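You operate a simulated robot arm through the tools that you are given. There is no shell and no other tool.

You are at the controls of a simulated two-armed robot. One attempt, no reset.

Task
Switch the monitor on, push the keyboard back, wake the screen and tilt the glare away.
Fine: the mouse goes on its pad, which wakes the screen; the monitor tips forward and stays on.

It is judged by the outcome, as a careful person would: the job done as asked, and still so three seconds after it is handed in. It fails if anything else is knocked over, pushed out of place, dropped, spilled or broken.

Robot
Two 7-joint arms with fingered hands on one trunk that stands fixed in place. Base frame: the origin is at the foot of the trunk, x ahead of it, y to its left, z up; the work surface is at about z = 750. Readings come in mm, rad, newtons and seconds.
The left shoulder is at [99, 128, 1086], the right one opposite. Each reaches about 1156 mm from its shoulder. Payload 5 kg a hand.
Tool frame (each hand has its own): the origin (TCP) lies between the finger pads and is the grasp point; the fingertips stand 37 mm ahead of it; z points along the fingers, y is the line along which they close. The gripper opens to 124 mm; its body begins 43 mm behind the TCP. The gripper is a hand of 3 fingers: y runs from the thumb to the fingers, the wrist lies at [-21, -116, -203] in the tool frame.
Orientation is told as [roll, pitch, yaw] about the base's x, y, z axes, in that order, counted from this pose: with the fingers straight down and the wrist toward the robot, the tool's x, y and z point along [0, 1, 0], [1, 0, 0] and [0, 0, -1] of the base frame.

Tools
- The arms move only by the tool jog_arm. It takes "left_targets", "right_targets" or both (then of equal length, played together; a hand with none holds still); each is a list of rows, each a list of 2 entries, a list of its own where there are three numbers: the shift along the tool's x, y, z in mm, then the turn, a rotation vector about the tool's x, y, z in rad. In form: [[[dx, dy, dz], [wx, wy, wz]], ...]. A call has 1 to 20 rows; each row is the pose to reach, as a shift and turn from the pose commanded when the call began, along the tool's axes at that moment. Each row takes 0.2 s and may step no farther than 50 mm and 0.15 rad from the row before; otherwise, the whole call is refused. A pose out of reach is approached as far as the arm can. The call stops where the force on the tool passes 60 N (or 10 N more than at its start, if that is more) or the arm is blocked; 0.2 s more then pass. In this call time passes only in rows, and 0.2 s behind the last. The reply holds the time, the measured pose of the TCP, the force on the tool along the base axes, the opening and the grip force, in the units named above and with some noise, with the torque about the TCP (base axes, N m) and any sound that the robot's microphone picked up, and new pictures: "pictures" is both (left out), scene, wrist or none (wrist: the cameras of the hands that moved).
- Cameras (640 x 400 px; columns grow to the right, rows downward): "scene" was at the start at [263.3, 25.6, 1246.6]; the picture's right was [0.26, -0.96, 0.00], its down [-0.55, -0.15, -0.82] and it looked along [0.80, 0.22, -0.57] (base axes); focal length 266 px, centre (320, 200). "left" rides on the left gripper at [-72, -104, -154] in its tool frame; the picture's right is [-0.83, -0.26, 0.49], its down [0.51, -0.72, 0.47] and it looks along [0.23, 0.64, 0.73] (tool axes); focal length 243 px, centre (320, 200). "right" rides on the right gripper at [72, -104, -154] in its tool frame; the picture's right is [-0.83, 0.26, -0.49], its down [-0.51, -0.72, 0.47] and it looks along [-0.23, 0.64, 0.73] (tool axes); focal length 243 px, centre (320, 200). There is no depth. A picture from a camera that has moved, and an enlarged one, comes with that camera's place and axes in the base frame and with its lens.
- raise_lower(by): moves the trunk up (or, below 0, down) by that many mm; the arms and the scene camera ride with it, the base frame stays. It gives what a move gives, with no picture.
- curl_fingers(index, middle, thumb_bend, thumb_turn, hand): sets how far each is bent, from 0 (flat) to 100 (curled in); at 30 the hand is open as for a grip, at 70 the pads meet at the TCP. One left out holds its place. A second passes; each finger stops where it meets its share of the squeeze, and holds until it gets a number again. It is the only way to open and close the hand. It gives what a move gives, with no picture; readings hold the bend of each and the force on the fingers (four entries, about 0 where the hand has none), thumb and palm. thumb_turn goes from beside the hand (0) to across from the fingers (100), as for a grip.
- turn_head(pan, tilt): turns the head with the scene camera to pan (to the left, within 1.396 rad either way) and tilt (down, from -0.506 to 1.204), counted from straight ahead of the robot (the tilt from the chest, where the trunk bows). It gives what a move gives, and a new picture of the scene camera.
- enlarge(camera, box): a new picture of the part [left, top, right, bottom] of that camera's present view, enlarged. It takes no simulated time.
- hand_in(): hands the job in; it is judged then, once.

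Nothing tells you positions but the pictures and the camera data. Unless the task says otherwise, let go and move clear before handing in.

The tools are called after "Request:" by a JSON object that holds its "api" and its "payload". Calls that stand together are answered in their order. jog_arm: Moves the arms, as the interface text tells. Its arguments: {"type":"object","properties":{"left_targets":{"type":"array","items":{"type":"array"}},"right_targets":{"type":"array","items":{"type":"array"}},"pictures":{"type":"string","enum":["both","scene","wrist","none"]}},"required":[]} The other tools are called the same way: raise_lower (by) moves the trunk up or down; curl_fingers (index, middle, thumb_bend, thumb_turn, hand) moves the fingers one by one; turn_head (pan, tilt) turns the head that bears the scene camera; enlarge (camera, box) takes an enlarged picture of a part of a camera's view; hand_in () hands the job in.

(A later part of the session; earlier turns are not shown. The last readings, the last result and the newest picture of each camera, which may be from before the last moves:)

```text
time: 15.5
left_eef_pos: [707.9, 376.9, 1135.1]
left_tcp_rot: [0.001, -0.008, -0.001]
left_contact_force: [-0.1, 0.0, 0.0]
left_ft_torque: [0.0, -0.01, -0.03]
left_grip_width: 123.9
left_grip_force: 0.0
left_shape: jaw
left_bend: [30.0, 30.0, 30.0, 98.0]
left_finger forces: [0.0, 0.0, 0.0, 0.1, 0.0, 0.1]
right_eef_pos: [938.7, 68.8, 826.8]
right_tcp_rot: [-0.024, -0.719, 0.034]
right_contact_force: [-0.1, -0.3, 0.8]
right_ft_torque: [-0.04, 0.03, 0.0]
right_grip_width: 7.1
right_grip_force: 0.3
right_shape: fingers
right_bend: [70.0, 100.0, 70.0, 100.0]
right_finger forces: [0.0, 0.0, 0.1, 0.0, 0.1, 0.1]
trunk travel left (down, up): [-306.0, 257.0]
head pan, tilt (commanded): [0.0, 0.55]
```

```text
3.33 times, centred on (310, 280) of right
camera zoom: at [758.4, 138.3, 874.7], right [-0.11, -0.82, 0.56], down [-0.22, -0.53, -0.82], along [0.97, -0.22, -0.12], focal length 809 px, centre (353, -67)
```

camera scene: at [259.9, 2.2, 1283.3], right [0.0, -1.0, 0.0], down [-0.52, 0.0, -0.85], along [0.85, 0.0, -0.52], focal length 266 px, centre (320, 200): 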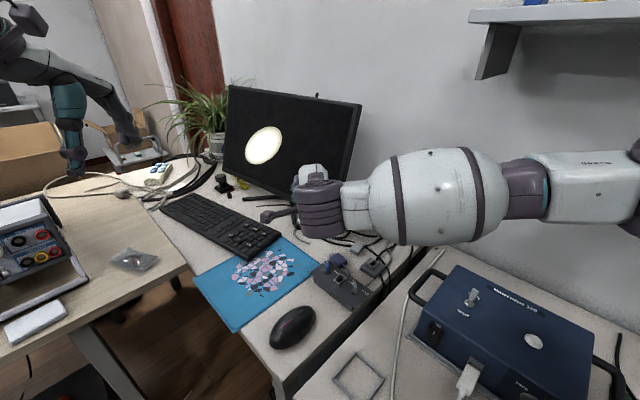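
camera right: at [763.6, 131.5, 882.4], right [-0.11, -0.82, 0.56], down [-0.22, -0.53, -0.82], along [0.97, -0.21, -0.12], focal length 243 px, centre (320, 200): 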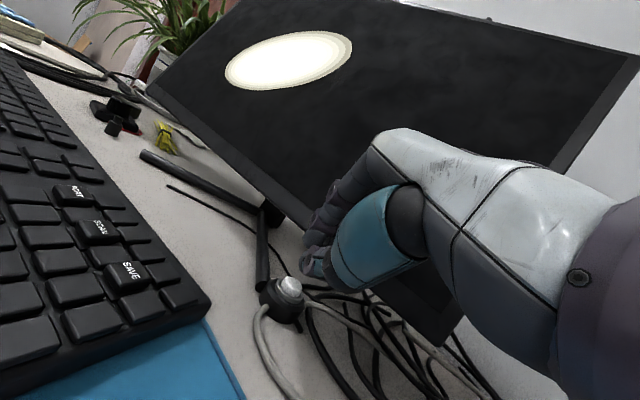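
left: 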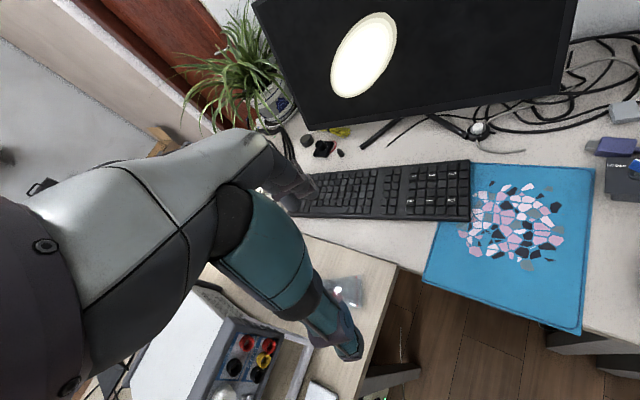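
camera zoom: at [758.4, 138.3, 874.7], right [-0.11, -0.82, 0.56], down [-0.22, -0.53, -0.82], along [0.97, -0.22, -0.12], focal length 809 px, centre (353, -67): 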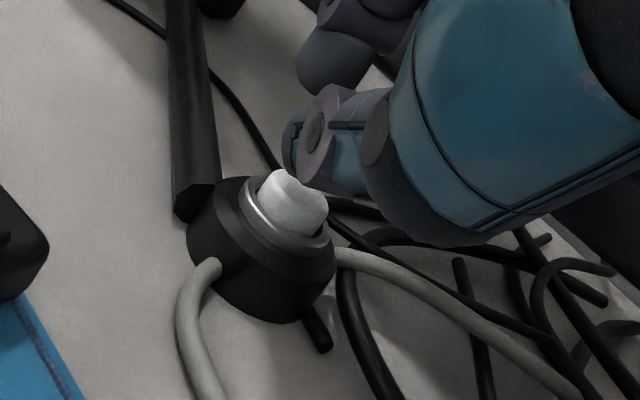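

By triangulation the thumb tip is about 10 mm above the cap. I'll check whether the first descent already changed anything on the monitor.

Request:
{"api": "enlarge", "payload": {"camera": "scene", "box": [200, 70, 400, 210]}}

Request:
{"api": "enlarge", "payload": {"camera": "left", "box": [230, 0, 600, 150]}}

Request:
{"api": "enlarge", "payload": {"camera": "right", "box": [100, 0, 640, 340]}}

```text
2.86 times, centred on (300, 140) of scene
camera zoom: at [259.6, 2.4, 1283.3], right [0.0, -1.0, 0.0], down [-0.52, 0.0, -0.85], along [0.85, 0.0, -0.52], focal length 759 px, centre (377, 371)
```

zoom: 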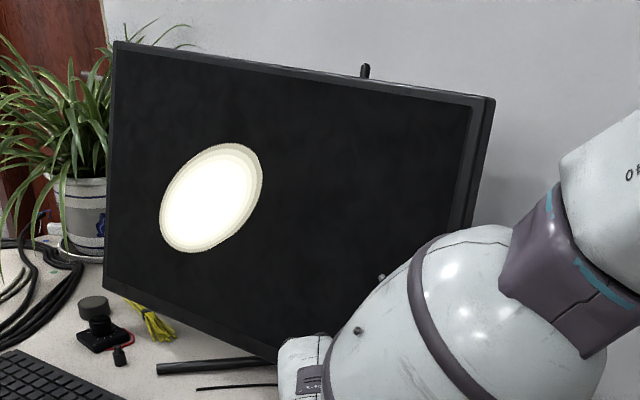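

```text
1.73 times, centred on (415, 75) of left
camera zoom: at [601.6, 304.4, 1287.4], right [-0.26, -0.83, -0.49], down [-0.72, 0.51, -0.48], along [0.65, 0.23, -0.73], focal length 420 px, centre (156, 416)
```

zoom: 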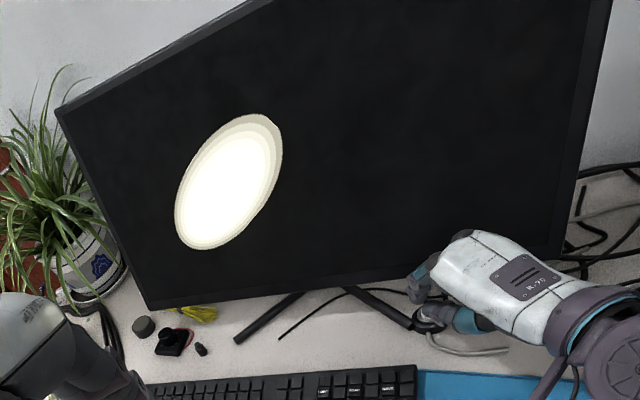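

```text
1.18 times, centred on (370, 170) of right
camera zoom: at [758.4, 138.3, 874.7], right [-0.11, -0.82, 0.56], down [-0.22, -0.53, -0.82], along [0.97, -0.22, -0.12], focal length 285 px, centre (261, 235)
```

zoom: 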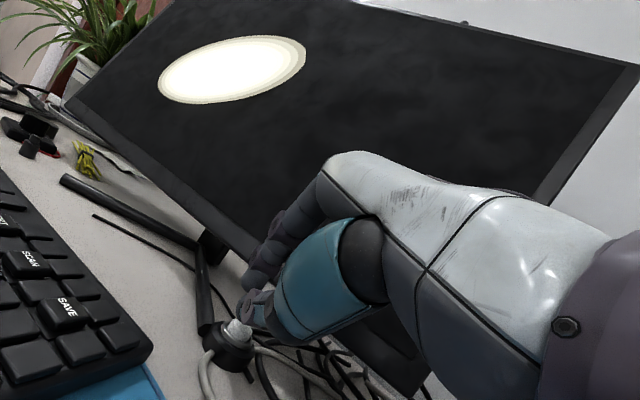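

No change on the screen yet. I'll press straight down at this spot, going a bit deeper while watching force and pictures.

Request:
{"api": "jog_arm", "payload": {"right_targets": [[[-1, -2.6, 3.0], [0, 0, 0]], [[-2, -5.3, 6.0], [0, 0, 0]], [[-2, -7.9, 9.0], [0, 0, 0]]], "pictures": "none"}}

Request:
{"api": "enlarge", "payload": {"camera": "left", "box": [460, 110, 530, 155]}}

Request:
{"api": "enlarge", "payload": {"camera": "right", "box": [240, 220, 380, 340]}}

```text
time: 16.3
left_eef_pos: [706.8, 377.2, 1134.7]
left_tcp_rot: [0.001, -0.01, 0.0]
left_contact_force: [-0.4, 0.3, -0.4]
left_ft_torque: [0.02, -0.02, 0.0]
left_grip_width: 123.7
left_grip_force: 0.1
left_shape: jaw
left_bend: [30.0, 30.0, 30.0, 98.0]
left_finger forces: [0.0, 0.1, 0.0, 0.1, 0.0, 0.1]
right_eef_pos: [939.7, 66.9, 816.4]
right_tcp_rot: [-0.025, -0.718, 0.033]
right_contact_force: [0.4, 0.1, -0.2]
right_ft_torque: [-0.02, 0.0, -0.02]
right_grip_width: 6.9
right_grip_force: 0.1
right_shape: fingers
right_bend: [70.0, 100.0, 70.0, 100.0]
right_finger forces: [0.0, 0.0, 0.1, 0.0, 0.0, 0.0]
trunk travel left (down, up): [-306.0, 257.0]
head pan, tilt (commanded): [0.0, 0.55]
```

```text
8.89 times, centred on (495, 132) of left
camera zoom: at [601.7, 304.5, 1287.3], right [-0.26, -0.83, -0.49], down [-0.72, 0.51, -0.48], along [0.65, 0.23, -0.73], focal length 2157 px, centre (-1236, 800)
```

zoom: 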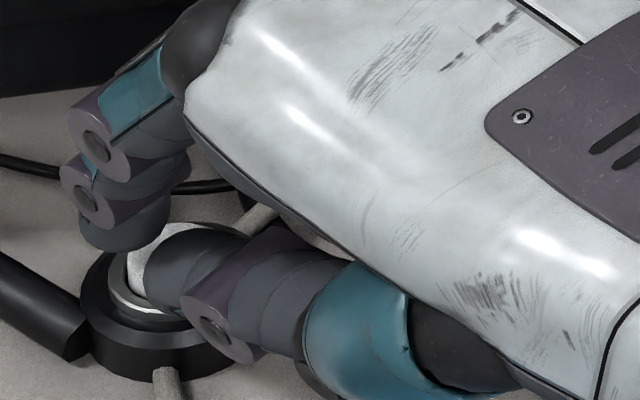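

```text
3.33 times, centred on (310, 280) of right
camera zoom: at [759.1, 136.6, 863.4], right [-0.11, -0.82, 0.56], down [-0.23, -0.53, -0.82], along [0.97, -0.22, -0.13], focal length 809 px, centre (353, -67)
```

zoom: 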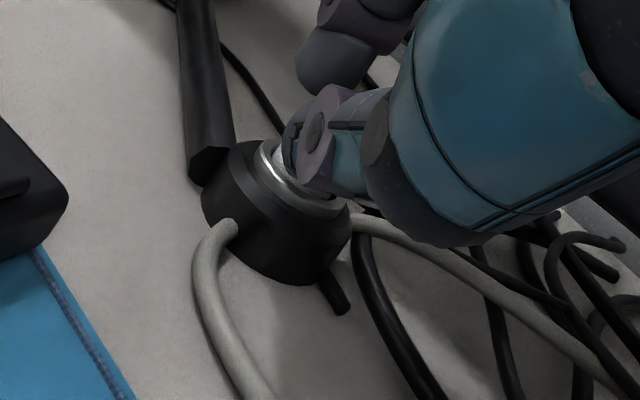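

The thumb covers the cap from both views but hasn't touched it, so I'll continue straight down.

Request:
{"api": "jog_arm", "payload": {"right_targets": [[[0, -1.3, 1.5], [0, 0, 0]], [[0, -2.6, 3.0], [0, 0, 0]], [[0, -4.0, 4.5], [0, 0, 0]], [[0, -5.3, 6.0], [0, 0, 0]]], "pictures": "none"}}

Request:
{"api": "enlarge", "payload": {"camera": "left", "box": [460, 110, 530, 155]}}

Request:
{"api": "enlarge", "payload": {"camera": "right", "box": [240, 220, 380, 340]}}

```text
time: 17.3
left_eef_pos: [706.5, 377.3, 1135.4]
left_tcp_rot: [0.001, -0.008, 0.0]
left_contact_force: [-0.3, -0.3, -0.4]
left_ft_torque: [-0.01, 0.0, 0.0]
left_grip_width: 123.7
left_grip_force: 0.1
left_shape: jaw
left_bend: [30.0, 30.0, 30.0, 98.0]
left_finger forces: [0.0, 0.1, 0.1, 0.0, 0.0, 0.0]
right_eef_pos: [938.1, 66.3, 808.0]
right_tcp_rot: [-0.027, -0.716, 0.031]
right_contact_force: [-0.1, -0.7, 2.0]
right_ft_torque: [-0.02, 0.01, 0.01]
right_grip_width: 5.9
right_grip_force: 0.7
right_shape: fingers
right_bend: [70.0, 100.0, 70.0, 100.0]
right_finger forces: [0.0, 0.0, 0.1, 0.0, 1.9, 0.0]
trunk travel left (down, up): [-306.0, 257.0]
head pan, tilt (commanded): [0.0, 0.55]
```

```text
8.89 times, centred on (495, 132) of left
camera zoom: at [601.1, 304.4, 1287.6], right [-0.26, -0.83, -0.49], down [-0.72, 0.51, -0.48], along [0.65, 0.23, -0.73], focal length 2157 px, centre (-1236, 800)
```

zoom: 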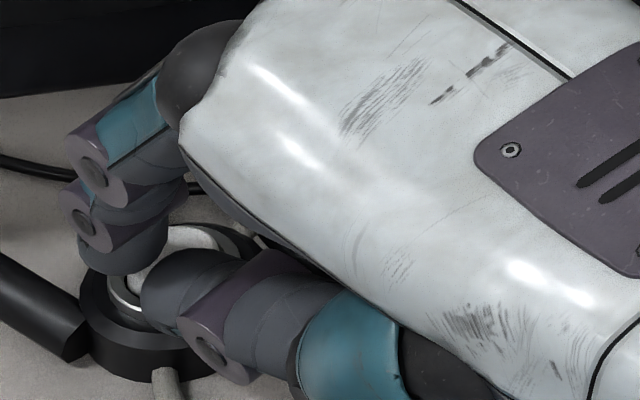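

```text
3.33 times, centred on (310, 280) of right
camera zoom: at [759.0, 138.2, 856.3], right [-0.12, -0.82, 0.56], down [-0.23, -0.53, -0.82], along [0.97, -0.22, -0.13], focal length 809 px, centre (353, -67)
```

zoom: 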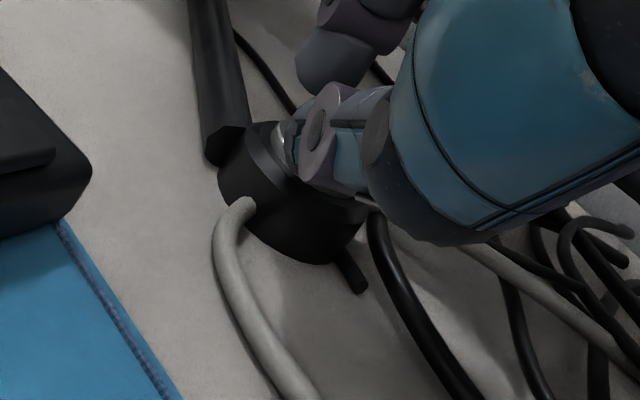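

The thumb feels about 2 N but it sits on the near rim of the puck, roughly 8–9 mm short of the cap centre. I'll lift, move forward and come down again.

Request:
{"api": "jog_arm", "payload": {"right_targets": [[[0, 7.9, -9.1], [0, 0, 0]], [[0, 14.7, -3.2], [0, 0, 0]], [[0, 12.1, -0.2], [0, 0, 0]], [[0, 9.5, 2.8], [0, 0, 0]]], "pictures": "none"}}

Request:
{"api": "enlarge", "payload": {"camera": "left", "box": [460, 110, 530, 155]}}

Request:
{"api": "enlarge", "payload": {"camera": "right", "box": [240, 220, 380, 340]}}

```text
time: 18.3
left_eef_pos: [706.8, 377.3, 1135.9]
left_tcp_rot: [0.0, -0.01, 0.001]
left_contact_force: [0.2, 0.0, -0.4]
left_ft_torque: [-0.02, 0.01, 0.0]
left_grip_width: 123.9
left_grip_force: 0.0
left_shape: jaw
left_bend: [30.0, 30.0, 30.0, 98.0]
left_finger forces: [0.1, 0.1, 0.1, 0.1, 0.1, 0.0]
right_eef_pos: [946.5, 67.6, 812.6]
right_tcp_rot: [-0.026, -0.717, 0.033]
right_contact_force: [0.1, 0.3, 1.7]
right_ft_torque: [0.03, -0.01, 0.0]
right_grip_width: 5.4
right_grip_force: 0.9
right_shape: fingers
right_bend: [70.0, 100.0, 71.0, 100.0]
right_finger forces: [0.0, 0.0, 0.0, 0.1, 1.8, 0.0]
trunk travel left (down, up): [-306.0, 257.0]
head pan, tilt (commanded): [0.0, 0.55]
heard: click
```

```text
8.89 times, centred on (495, 132) of left
camera zoom: at [601.4, 304.4, 1287.5], right [-0.26, -0.83, -0.49], down [-0.72, 0.51, -0.48], along [0.65, 0.23, -0.73], focal length 2157 px, centre (-1236, 800)
```

zoom: 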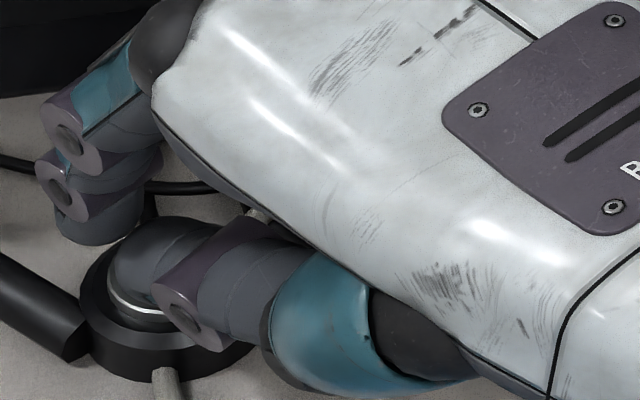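

```text
3.33 times, centred on (310, 280) of right
camera zoom: at [767.8, 137.6, 859.9], right [-0.11, -0.82, 0.56], down [-0.23, -0.53, -0.82], along [0.97, -0.22, -0.13], focal length 809 px, centre (353, -67)
```

zoom: 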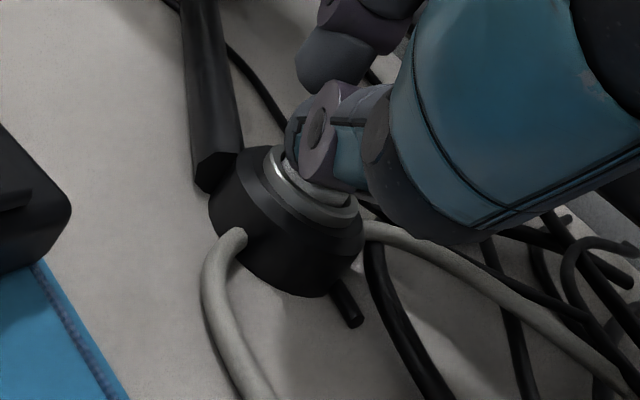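

I heard a click, so the button went down. Now I'll lift straight off and see how the monitor responds.

Request:
{"api": "jog_arm", "payload": {"right_targets": [[[0, 13, -15], [0, 0, 0]], [[0, 23, -26], [0, 0, 0]], [[0, 30, -45], [0, 0, 0]]], "pictures": "both"}}

Request:
{"api": "enlarge", "payload": {"camera": "left", "box": [230, 0, 600, 150]}}

Request:
{"api": "enlarge", "payload": {"camera": "right", "box": [240, 220, 380, 340]}}

```text
time: 19.1
left_eef_pos: [707.0, 376.7, 1136.7]
left_tcp_rot: [0.0, -0.008, 0.001]
left_contact_force: [0.1, 0.6, 0.3]
left_ft_torque: [0.0, 0.02, -0.04]
left_grip_width: 123.8
left_grip_force: 0.1
left_shape: jaw
left_bend: [30.0, 30.0, 30.0, 98.0]
left_finger forces: [0.1, 0.1, 0.0, 0.1, 0.1, 0.0]
right_eef_pos: [940.5, 68.2, 867.7]
right_tcp_rot: [-0.026, -0.721, 0.035]
right_contact_force: [-0.5, -0.5, 0.1]
right_ft_torque: [0.01, 0.02, -0.01]
right_grip_width: 6.3
right_grip_force: 0.1
right_shape: fingers
right_bend: [70.0, 100.0, 70.0, 100.0]
right_finger forces: [0.0, 0.0, 0.0, 0.0, 0.0, 0.0]
trunk travel left (down, up): [-306.0, 257.0]
head pan, tilt (commanded): [0.0, 0.55]
camera scene: at [258.7, 2.2, 1283.5], right [0.0, -1.0, 0.0], down [-0.52, 0.0, -0.85], along [0.85, 0.0, -0.52], focal length 266 px, centre (320, 200)
camera right: at [760.4, 137.6, 913.3], right [-0.11, -0.82, 0.56], down [-0.22, -0.53, -0.82], along [0.97, -0.22, -0.12], focal length 243 px, centre (320, 200)
```

scene: 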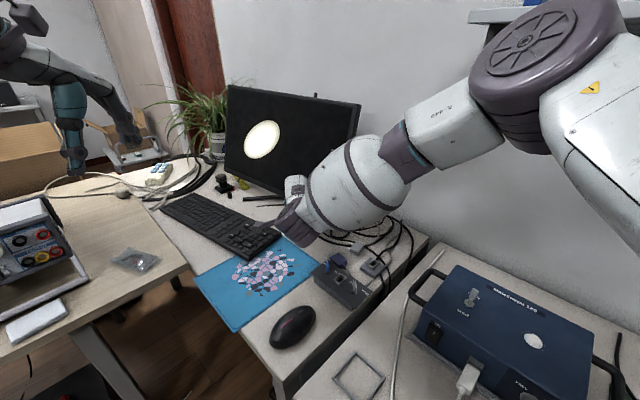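
right: 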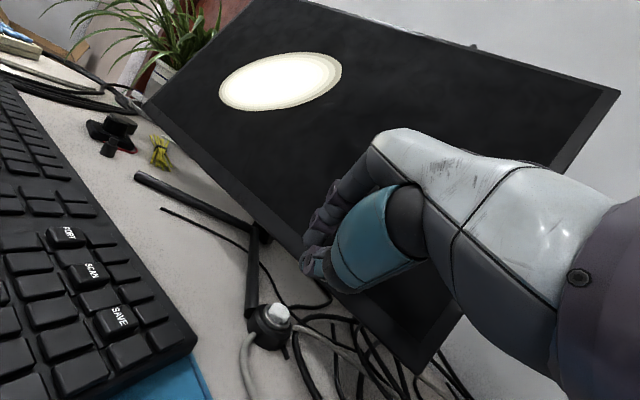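

```text
1.73 times, centred on (415, 75) of left
camera zoom: at [600.7, 304.2, 1287.9], right [-0.26, -0.83, -0.49], down [-0.72, 0.51, -0.48], along [0.65, 0.23, -0.73], focal length 420 px, centre (156, 416)
```

zoom: 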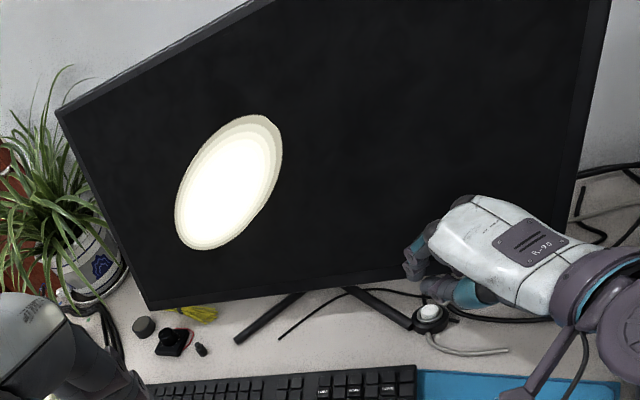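

```text
3.33 times, centred on (310, 280) of right
camera zoom: at [760.4, 137.6, 913.3], right [-0.11, -0.82, 0.56], down [-0.22, -0.53, -0.82], along [0.97, -0.22, -0.12], focal length 809 px, centre (353, -67)
```

zoom: 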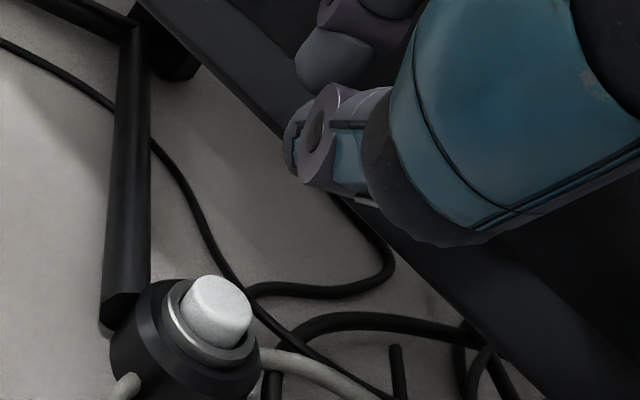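

A click was heard but the screen is still dark, which might be standby. I'll draw the hand back and look for a power light on the bezel.

Request:
{"api": "jog_arm", "payload": {"right_targets": [[[0, -11, -36], [0, 0, 0]], [[0, -22, -73], [0, 0, 0]], [[0, -33, -110], [0, 0, 0]], [[0, -45, -146], [0, 0, 0]]], "pictures": "wrist"}}

Request:
{"api": "enlarge", "payload": {"camera": "left", "box": [340, 0, 600, 150]}}

Request:
{"api": "enlarge", "payload": {"camera": "scene", "box": [200, 70, 400, 210]}}

Request:
{"api": "enlarge", "payload": {"camera": "right", "box": [100, 0, 640, 340]}}

```text
time: 20.1
left_eef_pos: [705.1, 376.5, 1135.7]
left_tcp_rot: [0.0, -0.008, 0.0]
left_contact_force: [0.0, -1.0, -1.2]
left_ft_torque: [0.03, -0.04, -0.04]
left_grip_width: 123.8
left_grip_force: 0.1
left_shape: jaw
left_bend: [30.0, 30.0, 30.0, 98.0]
left_finger forces: [0.0, 0.0, 0.0, 0.0, 0.1, 0.1]
right_eef_pos: [809.8, 67.7, 945.9]
right_tcp_rot: [-0.024, -0.719, 0.035]
right_contact_force: [0.8, -0.6, -0.1]
right_ft_torque: [0.02, -0.01, 0.02]
right_grip_width: 6.3
right_grip_force: 0.0
right_shape: fingers
right_bend: [70.0, 100.0, 70.0, 100.0]
right_finger forces: [0.0, 0.1, 0.0, 0.0, 0.0, 0.1]
trunk travel left (down, up): [-306.0, 257.0]
head pan, tilt (commanded): [0.0, 0.55]
camera right: at [628.9, 136.6, 991.8], right [-0.11, -0.82, 0.56], down [-0.22, -0.53, -0.82], along [0.97, -0.22, -0.12], focal length 243 px, centre (320, 200)
```

right: 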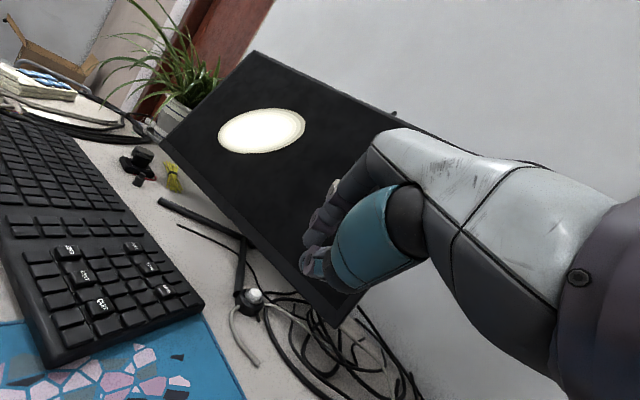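

```text
2.46 times, centred on (470, 75) of left
camera zoom: at [600.2, 304.1, 1288.2], right [-0.26, -0.83, -0.49], down [-0.72, 0.51, -0.48], along [0.65, 0.23, -0.73], focal length 597 px, centre (-49, 508)
```

zoom: 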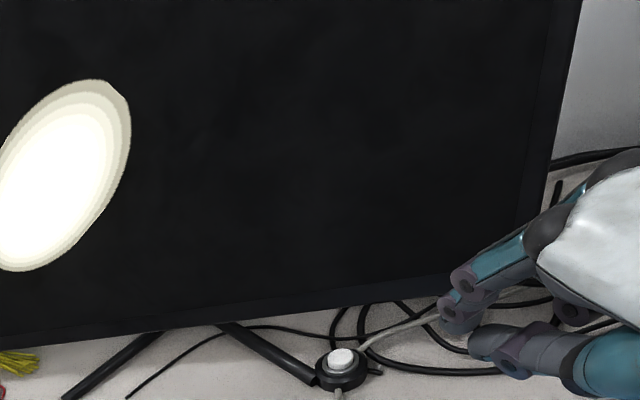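

```text
2.86 times, centred on (300, 140) of scene
camera zoom: at [258.2, 2.1, 1283.6], right [0.0, -1.0, 0.0], down [-0.52, 0.0, -0.85], along [0.85, 0.0, -0.52], focal length 759 px, centre (377, 371)
```

zoom: 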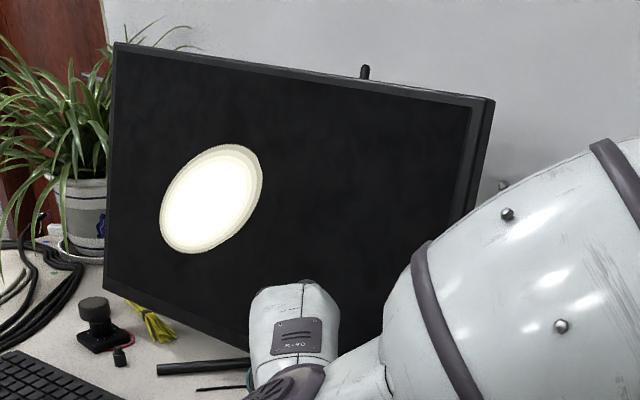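

```text
1.18 times, centred on (370, 170) of right
camera zoom: at [628.9, 136.6, 991.8], right [-0.11, -0.82, 0.56], down [-0.22, -0.53, -0.82], along [0.97, -0.22, -0.12], focal length 285 px, centre (261, 235)
```

zoom: 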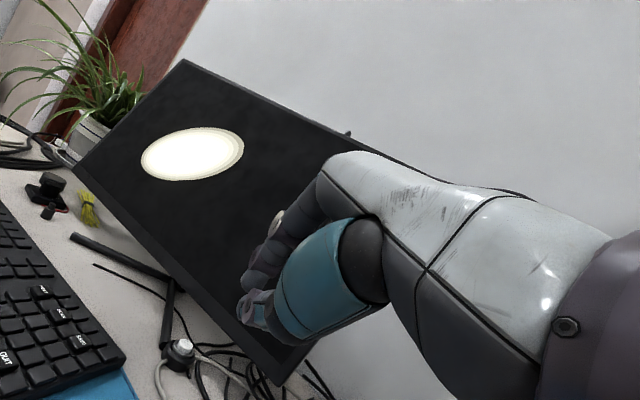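

No light is visible from here. Before judging, I'll use the left hand's camera to look over the monitor's top at its back, where something dark sticks up.

Request:
{"api": "jog_arm", "payload": {"left_targets": [[[0, 0, -50], [0, 0, 0]], [[0, 10, -100], [0, 0, 0]], [[-25, 46, -105], [0, 0, 0]], [[-50, 82, -105], [0, 0, 0]], [[-75, 118, -105], [0, 0, 0]], [[-100, 154, -105], [0, 0, 0]], [[-125, 190, -105], [0, 0, 0]], [[-150, 226, -105], [0, 0, 0]], [[-175, 262, -105], [0, 0, 0]], [[-200, 298, -105], [0, 0, 0]], [[-225, 334, -105], [0, 0, 0]], [[-240, 355, -105], [0, 0, 0]]]}}

```text
refused: row 2 steps farther than a row can; nothing moved
```

Request:
{"api": "jog_arm", "payload": {"left_targets": [[[0, 0, -48], [0, 0, 0]], [[0, 5, -96], [0, 0, 0]], [[-25, 40, -105], [0, 0, 0]], [[-50, 76, -105], [0, 0, 0]], [[-75, 112, -105], [0, 0, 0]], [[-100, 148, -105], [0, 0, 0]], [[-125, 184, -105], [0, 0, 0]], [[-150, 220, -105], [0, 0, 0]], [[-175, 256, -105], [0, 0, 0]], [[-200, 292, -105], [0, 0, 0]], [[-225, 328, -105], [0, 0, 0]], [[-240, 350, -105], [0, 0, 0]]]}}

```text
time: 22.7
left_eef_pos: [1055.6, 136.3, 1242.0]
left_tcp_rot: [0.002, -0.01, -0.001]
left_contact_force: [-0.4, 0.1, 0.8]
left_ft_torque: [0.03, -0.01, 0.0]
left_grip_width: 123.8
left_grip_force: 0.1
left_shape: jaw
left_bend: [30.0, 30.0, 30.0, 98.0]
left_finger forces: [0.0, 0.0, 0.0, 0.1, 0.0, 0.1]
right_eef_pos: [810.2, 66.6, 945.3]
right_tcp_rot: [-0.023, -0.723, 0.035]
right_contact_force: [0.3, -0.2, -0.2]
right_ft_torque: [0.0, -0.01, 0.02]
right_grip_width: 6.6
right_grip_force: 0.1
right_shape: fingers
right_bend: [70.0, 100.0, 70.0, 100.0]
right_finger forces: [0.0, 0.0, 0.0, 0.0, 0.0, 0.0]
trunk travel left (down, up): [-306.0, 257.0]
head pan, tilt (commanded): [0.0, 0.55]
camera scene: at [258.8, 1.3, 1283.5], right [0.0, -1.0, 0.0], down [-0.52, 0.0, -0.85], along [0.85, 0.0, -0.52], focal length 266 px, centre (320, 200)
camera left: at [949.9, 64.0, 1394.4], right [-0.26, -0.83, -0.5], down [-0.72, 0.51, -0.48], along [0.65, 0.23, -0.73], focal length 243 px, centre (320, 200)
```

scene: 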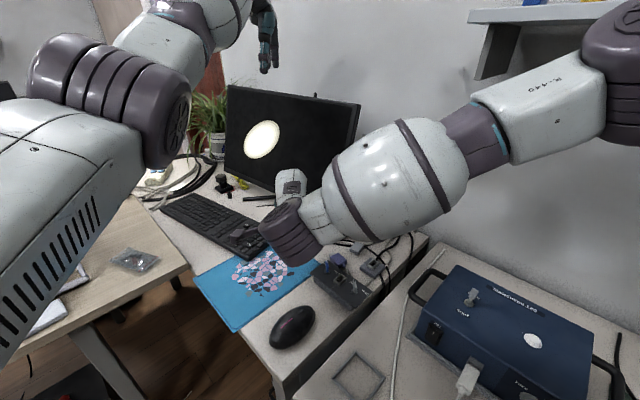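
left: 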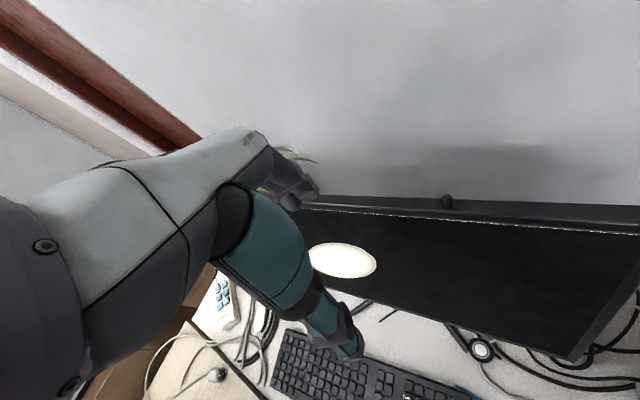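

I can see the monitor's top edge with a small black knob near it. I'll enlarge it.

Request:
{"api": "enlarge", "payload": {"camera": "left", "box": [360, 140, 560, 265]}}

Request:
{"api": "enlarge", "payload": {"camera": "left", "box": [300, 240, 640, 400]}}

```text
3.20 times, centred on (460, 202) of left
camera zoom: at [949.9, 64.0, 1394.4], right [-0.26, -0.83, -0.5], down [-0.72, 0.51, -0.48], along [0.65, 0.23, -0.73], focal length 776 px, centre (-128, 192)
```

zoom: 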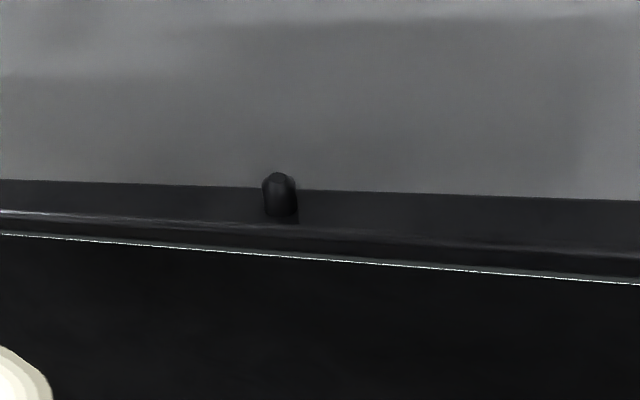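

```text
1.88 times, centred on (470, 320) of left
camera zoom: at [949.9, 64.0, 1394.4], right [-0.26, -0.83, -0.5], down [-0.72, 0.51, -0.48], along [0.65, 0.23, -0.73], focal length 457 px, centre (38, -26)
```

zoom: 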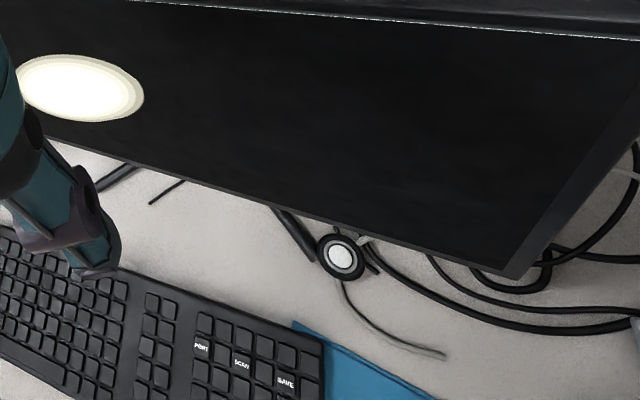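

The nub is a plain peg on top of the rear housing; nothing like a power light shows here. The mouse will tell whether the screen is on, so next comes the keyboard: I'll bring the left hand back and measure the keyboard from its camera.

Request:
{"api": "jog_arm", "payload": {"left_targets": [[[25, -36, 0], [0, 0, 0]], [[50, -72, 0], [0, 0, 0]], [[75, -108, 0], [0, 0, 0]], [[100, -144, 0], [0, 0, 0]], [[125, -180, 0], [0, 0, 0]], [[150, -216, 0], [0, 0, 0]], [[175, -252, 0], [0, 0, 0]], [[200, -288, 5], [0, 0, 0]], [[225, -324, 30], [0, 0, 0]], [[245, -345, 65], [0, 0, 0]]], "pictures": "wrist"}}

Request:
{"api": "enlarge", "payload": {"camera": "scene", "box": [140, 150, 360, 300]}}

```text
refused: row 9 steps farther than a row can; nothing moved
```

```text
2.67 times, centred on (250, 225) of scene
camera zoom: at [258.8, 1.3, 1283.5], right [0.0, -1.0, 0.0], down [-0.52, 0.0, -0.85], along [0.85, 0.0, -0.52], focal length 708 px, centre (507, 133)
```

zoom: 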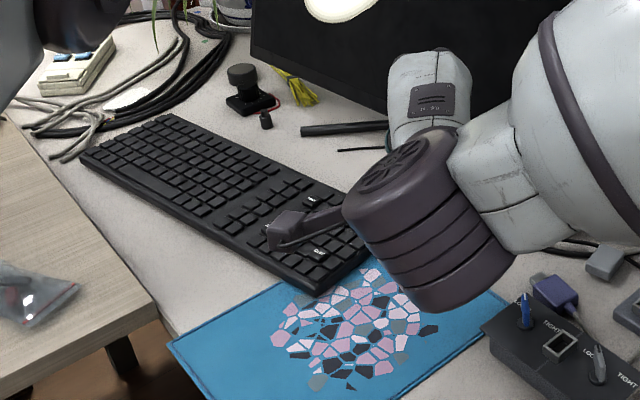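

Request:
{"api": "jog_arm", "payload": {"left_targets": [[[25, -36, 0], [0, 0, 0]], [[50, -72, 0], [0, 0, 0]], [[75, -108, 0], [0, 0, 0]], [[100, -144, 0], [0, 0, 0]], [[125, -180, 0], [0, 0, 0]], [[150, -216, 0], [0, 0, 0]], [[175, -252, 0], [0, 0, 0]], [[200, -288, 5], [0, 0, 0]], [[222, -320, 25], [0, 0, 0]], [[240, -345, 60], [0, 0, 0]]], "pictures": "wrist"}}

Request:
{"api": "enlarge", "payload": {"camera": "left", "box": [200, 60, 620, 340]}}

```text
time: 24.9
left_eef_pos: [710.0, 379.2, 1179.0]
left_tcp_rot: [-0.001, -0.009, 0.002]
left_contact_force: [-0.3, 0.3, -0.3]
left_ft_torque: [-0.08, -0.03, -0.04]
left_grip_width: 123.9
left_grip_force: 0.0
left_shape: jaw
left_bend: [30.0, 30.0, 30.0, 98.0]
left_finger forces: [0.1, 0.0, 0.0, 0.1, 0.0, 0.0]
right_eef_pos: [810.2, 69.4, 944.6]
right_tcp_rot: [-0.026, -0.72, 0.037]
right_contact_force: [-0.4, 0.4, 0.4]
right_ft_torque: [-0.04, 0.05, -0.06]
right_grip_width: 6.6
right_grip_force: 0.1
right_shape: fingers
right_bend: [70.0, 100.0, 70.0, 100.0]
right_finger forces: [0.1, 0.0, 0.1, 0.0, 0.0, 0.0]
trunk travel left (down, up): [-306.0, 257.0]
head pan, tilt (commanded): [0.0, 0.55]
camera left: at [603.7, 306.3, 1332.4], right [-0.26, -0.83, -0.49], down [-0.72, 0.51, -0.48], along [0.65, 0.23, -0.73], focal length 243 px, centre (320, 200)
```

left: 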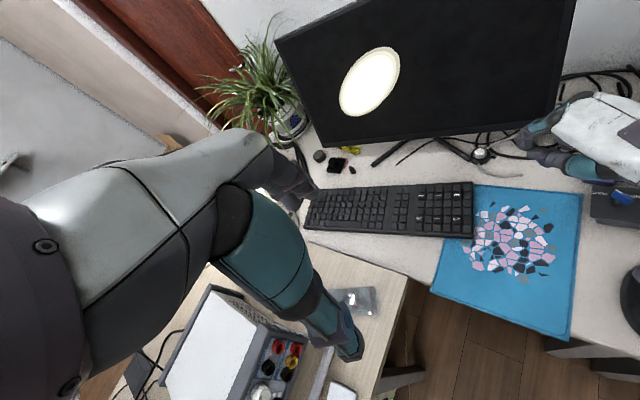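

```text
1.43 times, centred on (410, 200) of left
camera zoom: at [603.7, 306.3, 1332.4], right [-0.26, -0.83, -0.49], down [-0.72, 0.51, -0.48], along [0.65, 0.23, -0.73], focal length 347 px, centre (191, 200)
```

zoom: 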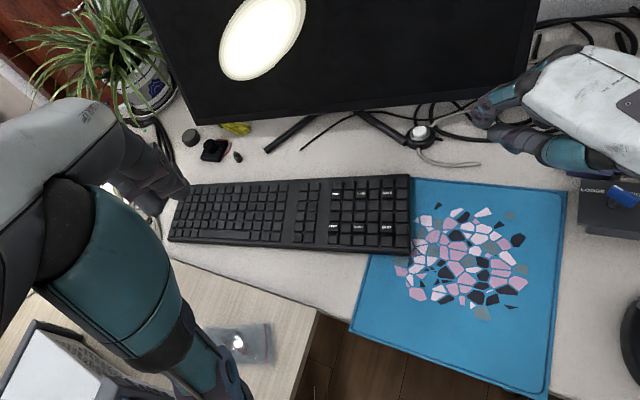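

The keyboard lies from about [798, 193] to [1048, 570] along its front edge, with roughly 60 mm free behind it before the button puck and stand feet. I'll pinch the left fingers, turn the hand square to the screen and hover in front of the keyboard's middle.

Request:
{"api": "curl_fingers", "payload": {"hand": "left", "index": 70, "middle": 70, "thumb_bend": 70}}

Request:
{"api": "jog_arm", "payload": {"left_targets": [[[3, 22, 38], [0, 0, 0.082]], [[6, 45, 77], [0, 0, 0.164]], [[9, 67, 115], [0, 0, 0.246]], [[12, 90, 154], [0, 0, 0.328]], [[16, 112, 192], [0, 0, 0.41]], [[19, 135, 231], [0, 0, 0.492]], [[22, 157, 270], [0, 0, 0.574]], [[25, 180, 305], [0, 0, 0.657]]]}}

```text
time: 25.9
left_eef_pos: [710.0, 377.6, 1180.6]
left_tcp_rot: [0.0, -0.009, 0.001]
left_contact_force: [-0.6, -0.1, -0.2]
left_ft_torque: [0.02, 0.02, 0.04]
left_grip_width: 7.5
left_grip_force: 0.0
left_shape: fingers
left_bend: [70.0, 70.0, 70.0, 98.0]
left_finger forces: [0.0, 0.0, 0.0, 0.0, 0.0, 0.1]
right_eef_pos: [811.8, 67.8, 944.9]
right_tcp_rot: [-0.024, -0.721, 0.035]
right_contact_force: [-0.8, 0.1, -0.2]
right_ft_torque: [-0.03, -0.01, -0.01]
right_grip_width: 6.3
right_grip_force: 0.1
right_shape: fingers
right_bend: [70.0, 100.0, 70.0, 100.0]
right_finger forces: [0.0, 0.0, 0.0, 0.0, 0.0, 0.0]
trunk travel left (down, up): [-306.0, 257.0]
head pan, tilt (commanded): [0.0, 0.55]
```

```text
time: 27.7
left_eef_pos: [897.1, 400.3, 875.1]
left_tcp_rot: [0.003, -0.006, -0.656]
left_contact_force: [0.6, -0.3, 0.3]
left_ft_torque: [-0.01, 0.03, -0.03]
left_grip_width: 7.2
left_grip_force: 0.0
left_shape: fingers
left_bend: [70.0, 70.0, 70.0, 98.0]
left_finger forces: [0.0, 0.0, 0.1, 0.0, 0.0, 0.0]
right_eef_pos: [811.5, 68.4, 943.1]
right_tcp_rot: [-0.025, -0.72, 0.036]
right_contact_force: [-0.3, -0.2, 0.9]
right_ft_torque: [0.01, 0.01, 0.01]
right_grip_width: 6.4
right_grip_force: 0.2
right_shape: fingers
right_bend: [70.0, 100.0, 70.0, 100.0]
right_finger forces: [0.0, 0.1, 0.0, 0.0, 0.0, 0.0]
trunk travel left (down, up): [-306.0, 257.0]
head pan, tilt (commanded): [0.0, 0.55]
camera scene: at [260.9, 2.6, 1283.0], right [0.0, -1.0, 0.0], down [-0.52, 0.0, -0.85], along [0.85, 0.0, -0.52], focal length 266 px, centre (320, 200)
camera left: at [769.0, 407.0, 1027.3], right [-0.71, -0.5, -0.5], down [-0.26, 0.84, -0.47], along [0.65, -0.21, -0.73], focal length 243 px, centre (320, 200)
```

scene: 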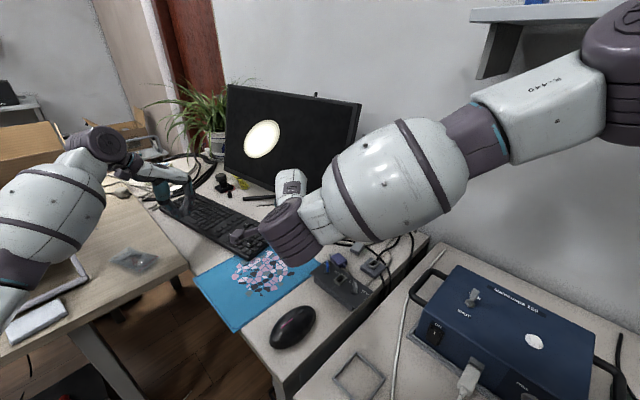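
left: 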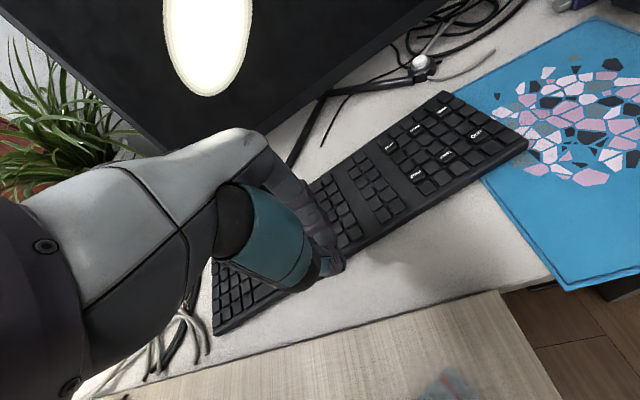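

The hand hovers about 30 mm in front of the keyboard's front edge and the forearm is clear of the bench supply. I'll lower it most of the way and check the gap.

Request:
{"api": "jog_arm", "payload": {"left_targets": [[[0, -2, 30], [0, 0, 0]], [[0, -3, 60], [0, 0, 0]]], "pictures": "wrist"}}

Request:
{"api": "enlarge", "payload": {"camera": "left", "box": [200, 120, 440, 330]}}

Request:
{"api": "enlarge", "payload": {"camera": "scene", "box": [120, 140, 300, 270]}}

```text
time: 28.3
left_eef_pos: [894.4, 403.9, 815.9]
left_tcp_rot: [0.004, -0.007, -0.658]
left_contact_force: [-0.6, -0.3, 0.2]
left_ft_torque: [-0.03, -0.04, -0.01]
left_grip_width: 7.0
left_grip_force: 0.0
left_shape: fingers
left_bend: [70.0, 70.0, 70.0, 98.0]
left_finger forces: [0.1, 0.0, 0.1, 0.0, 0.0, 0.0]
right_eef_pos: [811.7, 68.1, 943.6]
right_tcp_rot: [-0.023, -0.719, 0.035]
right_contact_force: [0.4, 0.2, -0.1]
right_ft_torque: [0.01, 0.0, 0.01]
right_grip_width: 6.4
right_grip_force: 0.2
right_shape: fingers
right_bend: [70.0, 100.0, 70.0, 100.0]
right_finger forces: [0.0, 0.0, 0.0, 0.1, 0.1, 0.0]
trunk travel left (down, up): [-306.0, 257.0]
head pan, tilt (commanded): [0.0, 0.55]
camera left: at [765.8, 409.6, 968.4], right [-0.71, -0.5, -0.5], down [-0.26, 0.84, -0.47], along [0.66, -0.21, -0.73], focal length 243 px, centre (320, 200)
```

left: 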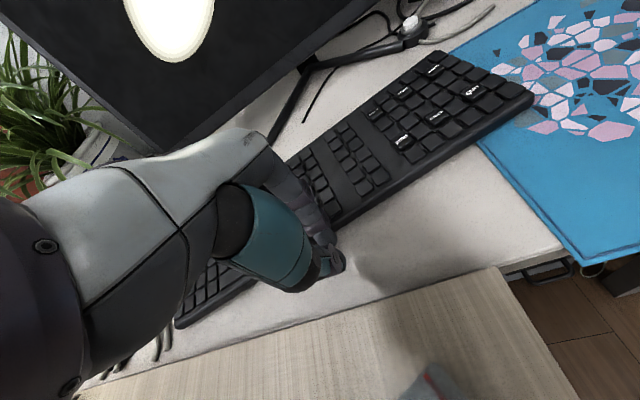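

```text
1.90 times, centred on (320, 225) of left
camera zoom: at [765.8, 409.6, 968.4], right [-0.71, -0.5, -0.5], down [-0.26, 0.84, -0.47], along [0.66, -0.21, -0.73], focal length 462 px, centre (320, 152)
```

zoom: 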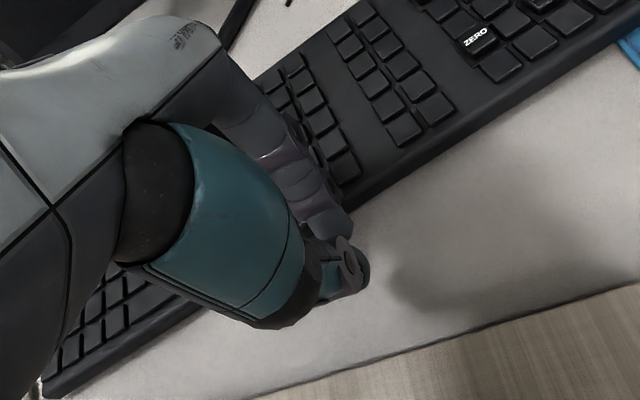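

```text
3.08 times, centred on (210, 205) of scene
camera zoom: at [260.1, 2.7, 1283.2], right [0.0, -1.0, 0.0], down [-0.52, 0.0, -0.85], along [0.85, 0.0, -0.52], focal length 817 px, centre (658, 185)
```

zoom: 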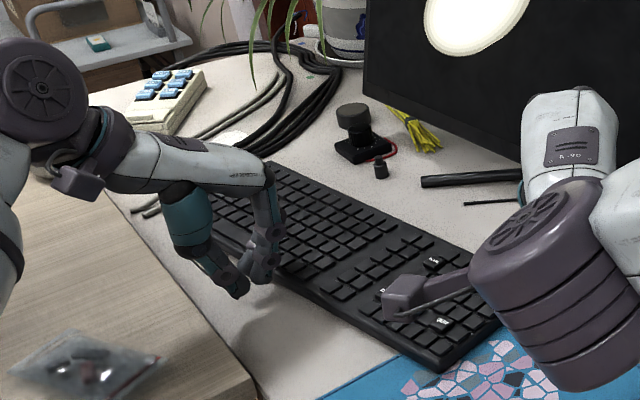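

The fingertips are just in front of the keyboard edge. I'll lower the last 20 mm so the tips are near the desk without pressing on it.

Request:
{"api": "jog_arm", "payload": {"left_targets": [[[0, 0, 10], [0, 0, 0]], [[0, 0, 18], [0, 0, 0]]], "pictures": "none"}}

Request:
{"api": "enlarge", "payload": {"camera": "left", "box": [240, 160, 400, 300]}}

Request:
{"api": "enlarge", "payload": {"camera": "scene", "box": [160, 170, 260, 250]}}

```text
time: 28.9
left_eef_pos: [893.4, 404.2, 798.1]
left_tcp_rot: [0.004, -0.007, -0.658]
left_contact_force: [-0.5, -0.5, -0.2]
left_ft_torque: [0.0, -0.01, 0.01]
left_grip_width: 7.1
left_grip_force: 0.1
left_shape: fingers
left_bend: [70.0, 70.0, 70.0, 98.0]
left_finger forces: [0.0, 0.1, 0.1, 0.1, 0.1, 0.1]
right_eef_pos: [811.9, 67.9, 943.9]
right_tcp_rot: [-0.024, -0.723, 0.035]
right_contact_force: [0.1, 0.1, -0.2]
right_ft_torque: [0.0, 0.01, 0.01]
right_grip_width: 6.5
right_grip_force: 0.1
right_shape: fingers
right_bend: [70.0, 100.0, 70.0, 100.0]
right_finger forces: [0.0, 0.1, 0.1, 0.0, 0.1, 0.1]
trunk travel left (down, up): [-306.0, 257.0]
head pan, tilt (commanded): [0.0, 0.55]
```

```text
2.86 times, centred on (320, 230) of left
camera zoom: at [765.5, 409.9, 950.8], right [-0.71, -0.5, -0.5], down [-0.26, 0.84, -0.47], along [0.66, -0.21, -0.73], focal length 693 px, centre (320, 114)
```

zoom: 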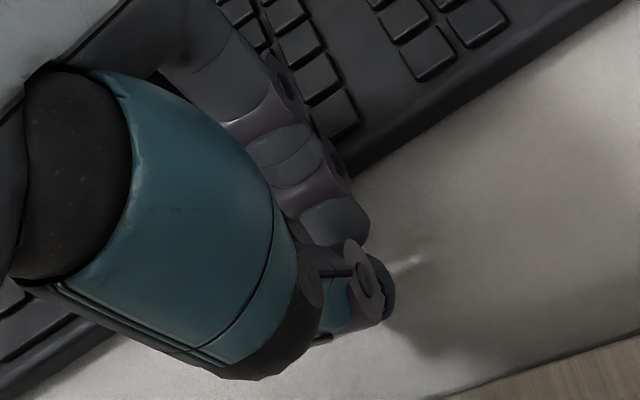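

```text
5.00 times, centred on (210, 210) of scene
camera zoom: at [259.4, 2.4, 1283.3], right [0.0, -1.0, 0.0], down [-0.52, 0.0, -0.85], along [0.85, 0.0, -0.52], focal length 1328 px, centre (870, 150)
```

zoom: 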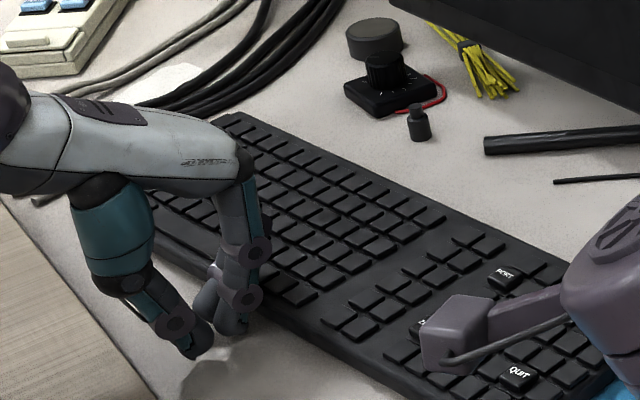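

No contact yet, and roughly 20 mm of gap remains. I'll push along the hand's y (straight toward the screen) in small steps and watch.

Request:
{"api": "jog_arm", "payload": {"left_targets": [[[0, 7, 0], [0, 0, 0]], [[0, 14, 0], [0, 0, 0]], [[0, 21, 0], [0, 0, 0]], [[0, 28, 0], [0, 0, 0]], [[0, 35, 0], [0, 0, 0]]], "pictures": "wrist"}}

Request:
{"api": "enlarge", "payload": {"camera": "scene", "box": [140, 150, 360, 300]}}

```text
time: 30.1
left_eef_pos: [920.4, 383.6, 799.2]
left_tcp_rot: [0.005, -0.007, -0.657]
left_contact_force: [-3.4, 4.2, 5.0]
left_ft_torque: [0.16, -0.01, 0.05]
left_grip_width: 5.0
left_grip_force: 4.0
left_shape: fingers
left_bend: [70.0, 71.0, 70.0, 98.0]
left_finger forces: [2.1, 5.1, 0.1, 0.0, 0.0, 0.0]
right_eef_pos: [811.3, 66.7, 944.4]
right_tcp_rot: [-0.026, -0.719, 0.034]
right_contact_force: [0.1, -0.3, 0.2]
right_ft_torque: [-0.01, -0.02, -0.01]
right_grip_width: 6.4
right_grip_force: 0.1
right_shape: fingers
right_bend: [70.0, 100.0, 70.0, 100.0]
right_finger forces: [0.0, 0.0, 0.0, 0.0, 0.0, 0.0]
trunk travel left (down, up): [-306.0, 257.0]
head pan, tilt (commanded): [0.0, 0.55]
camera left: at [792.1, 388.6, 951.6], right [-0.71, -0.5, -0.5], down [-0.26, 0.84, -0.47], along [0.66, -0.21, -0.73], focal length 243 px, centre (320, 200)
```

left: 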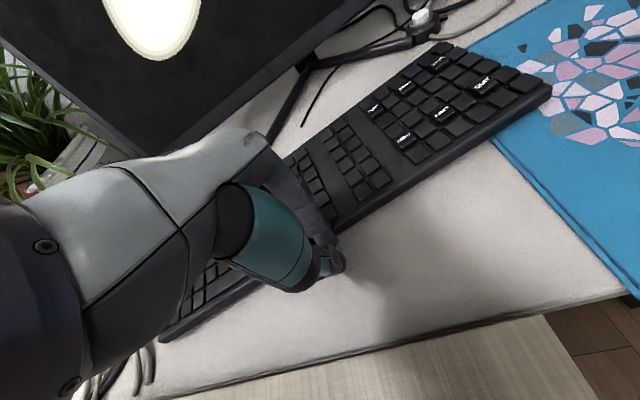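

```text
2.67 times, centred on (250, 225) of scene
camera zoom: at [258.9, 2.5, 1283.4], right [0.0, -1.0, 0.0], down [-0.52, 0.0, -0.85], along [0.85, 0.0, -0.52], focal length 708 px, centre (507, 133)
```

zoom: 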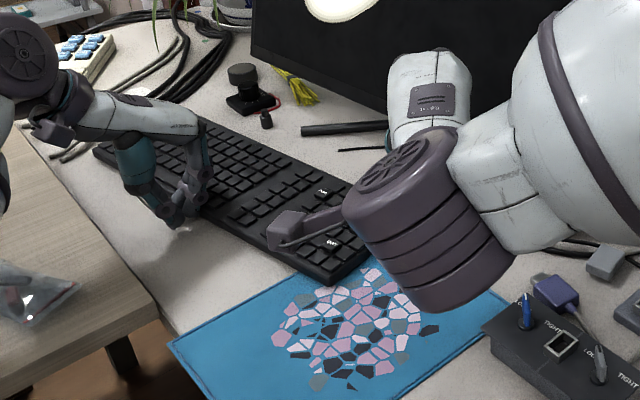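

The keyboard is sliding straight, about 20 mm so far. I'll keep pushing about 25 mm more and then check the clearance to the puck and stand.

Request:
{"api": "jog_arm", "payload": {"left_targets": [[[0, 7, 0], [0, 0, 0]], [[0, 13, 0], [0, 0, 0]], [[0, 19, 0], [0, 0, 0]], [[0, 25, 0], [0, 0, 0]]], "pictures": "wrist"}}

Request:
{"api": "enlarge", "payload": {"camera": "scene", "box": [140, 150, 360, 300]}}

Request:
{"api": "enlarge", "payload": {"camera": "right", "box": [0, 100, 320, 360]}}

```text
time: 31.1
left_eef_pos: [939.8, 366.8, 798.9]
left_tcp_rot: [0.005, -0.006, -0.656]
left_contact_force: [-1.3, 3.9, 6.4]
left_ft_torque: [0.14, -0.05, 0.04]
left_grip_width: 4.7
left_grip_force: 3.3
left_shape: fingers
left_bend: [70.0, 71.0, 70.0, 98.0]
left_finger forces: [1.8, 5.7, 0.0, 0.0, 0.0, 0.0]
right_eef_pos: [810.8, 67.7, 944.2]
right_tcp_rot: [-0.024, -0.721, 0.036]
right_contact_force: [1.0, 0.5, -0.3]
right_ft_torque: [0.0, 0.0, 0.01]
right_grip_width: 6.3
right_grip_force: 0.0
right_shape: fingers
right_bend: [70.0, 100.0, 70.0, 100.0]
right_finger forces: [0.1, 0.0, 0.0, 0.1, 0.0, 0.1]
trunk travel left (down, up): [-306.0, 257.0]
head pan, tilt (commanded): [0.0, 0.55]
camera left: at [811.7, 373.3, 951.6], right [-0.71, -0.5, -0.5], down [-0.26, 0.84, -0.47], along [0.66, -0.21, -0.73], focal length 243 px, centre (320, 200)
```

left: 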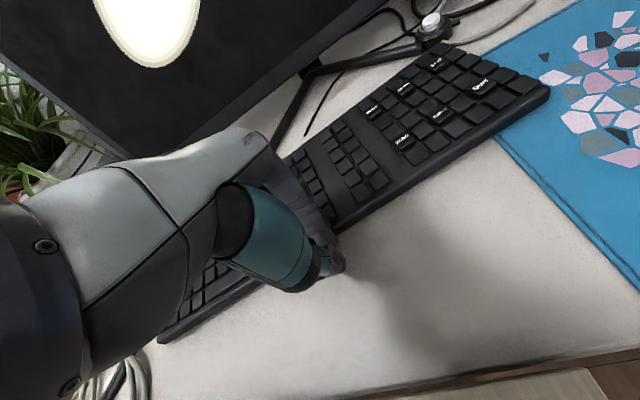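

```text
2.67 times, centred on (250, 225) of scene
camera zoom: at [258.5, 2.4, 1283.5], right [0.0, -1.0, 0.0], down [-0.52, 0.0, -0.85], along [0.85, 0.0, -0.52], focal length 708 px, centre (507, 133)
```

zoom: 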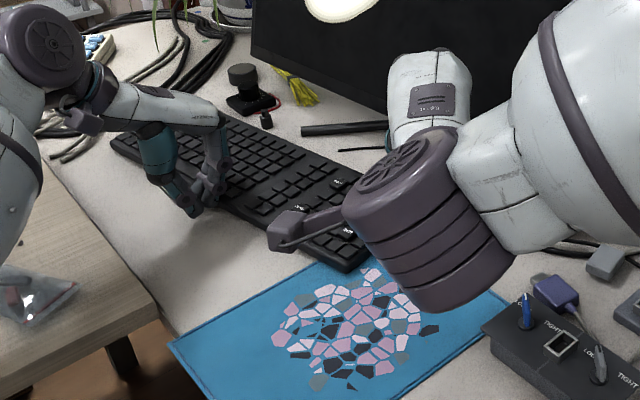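

```text
1.54 times, centred on (160, 230) of right
camera zoom: at [629.6, 136.8, 991.4], right [-0.11, -0.82, 0.56], down [-0.22, -0.53, -0.82], along [0.97, -0.22, -0.12], focal length 373 px, centre (566, 154)
```

zoom: 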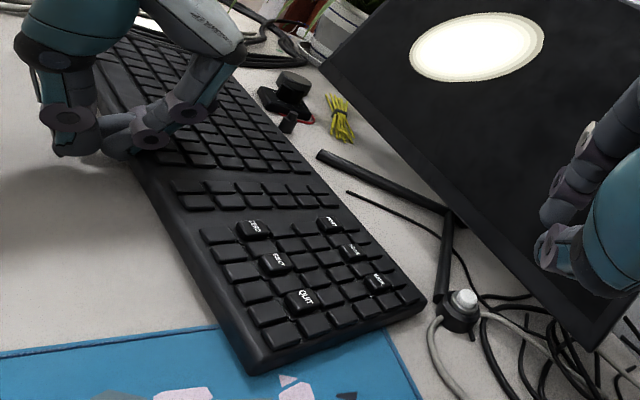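

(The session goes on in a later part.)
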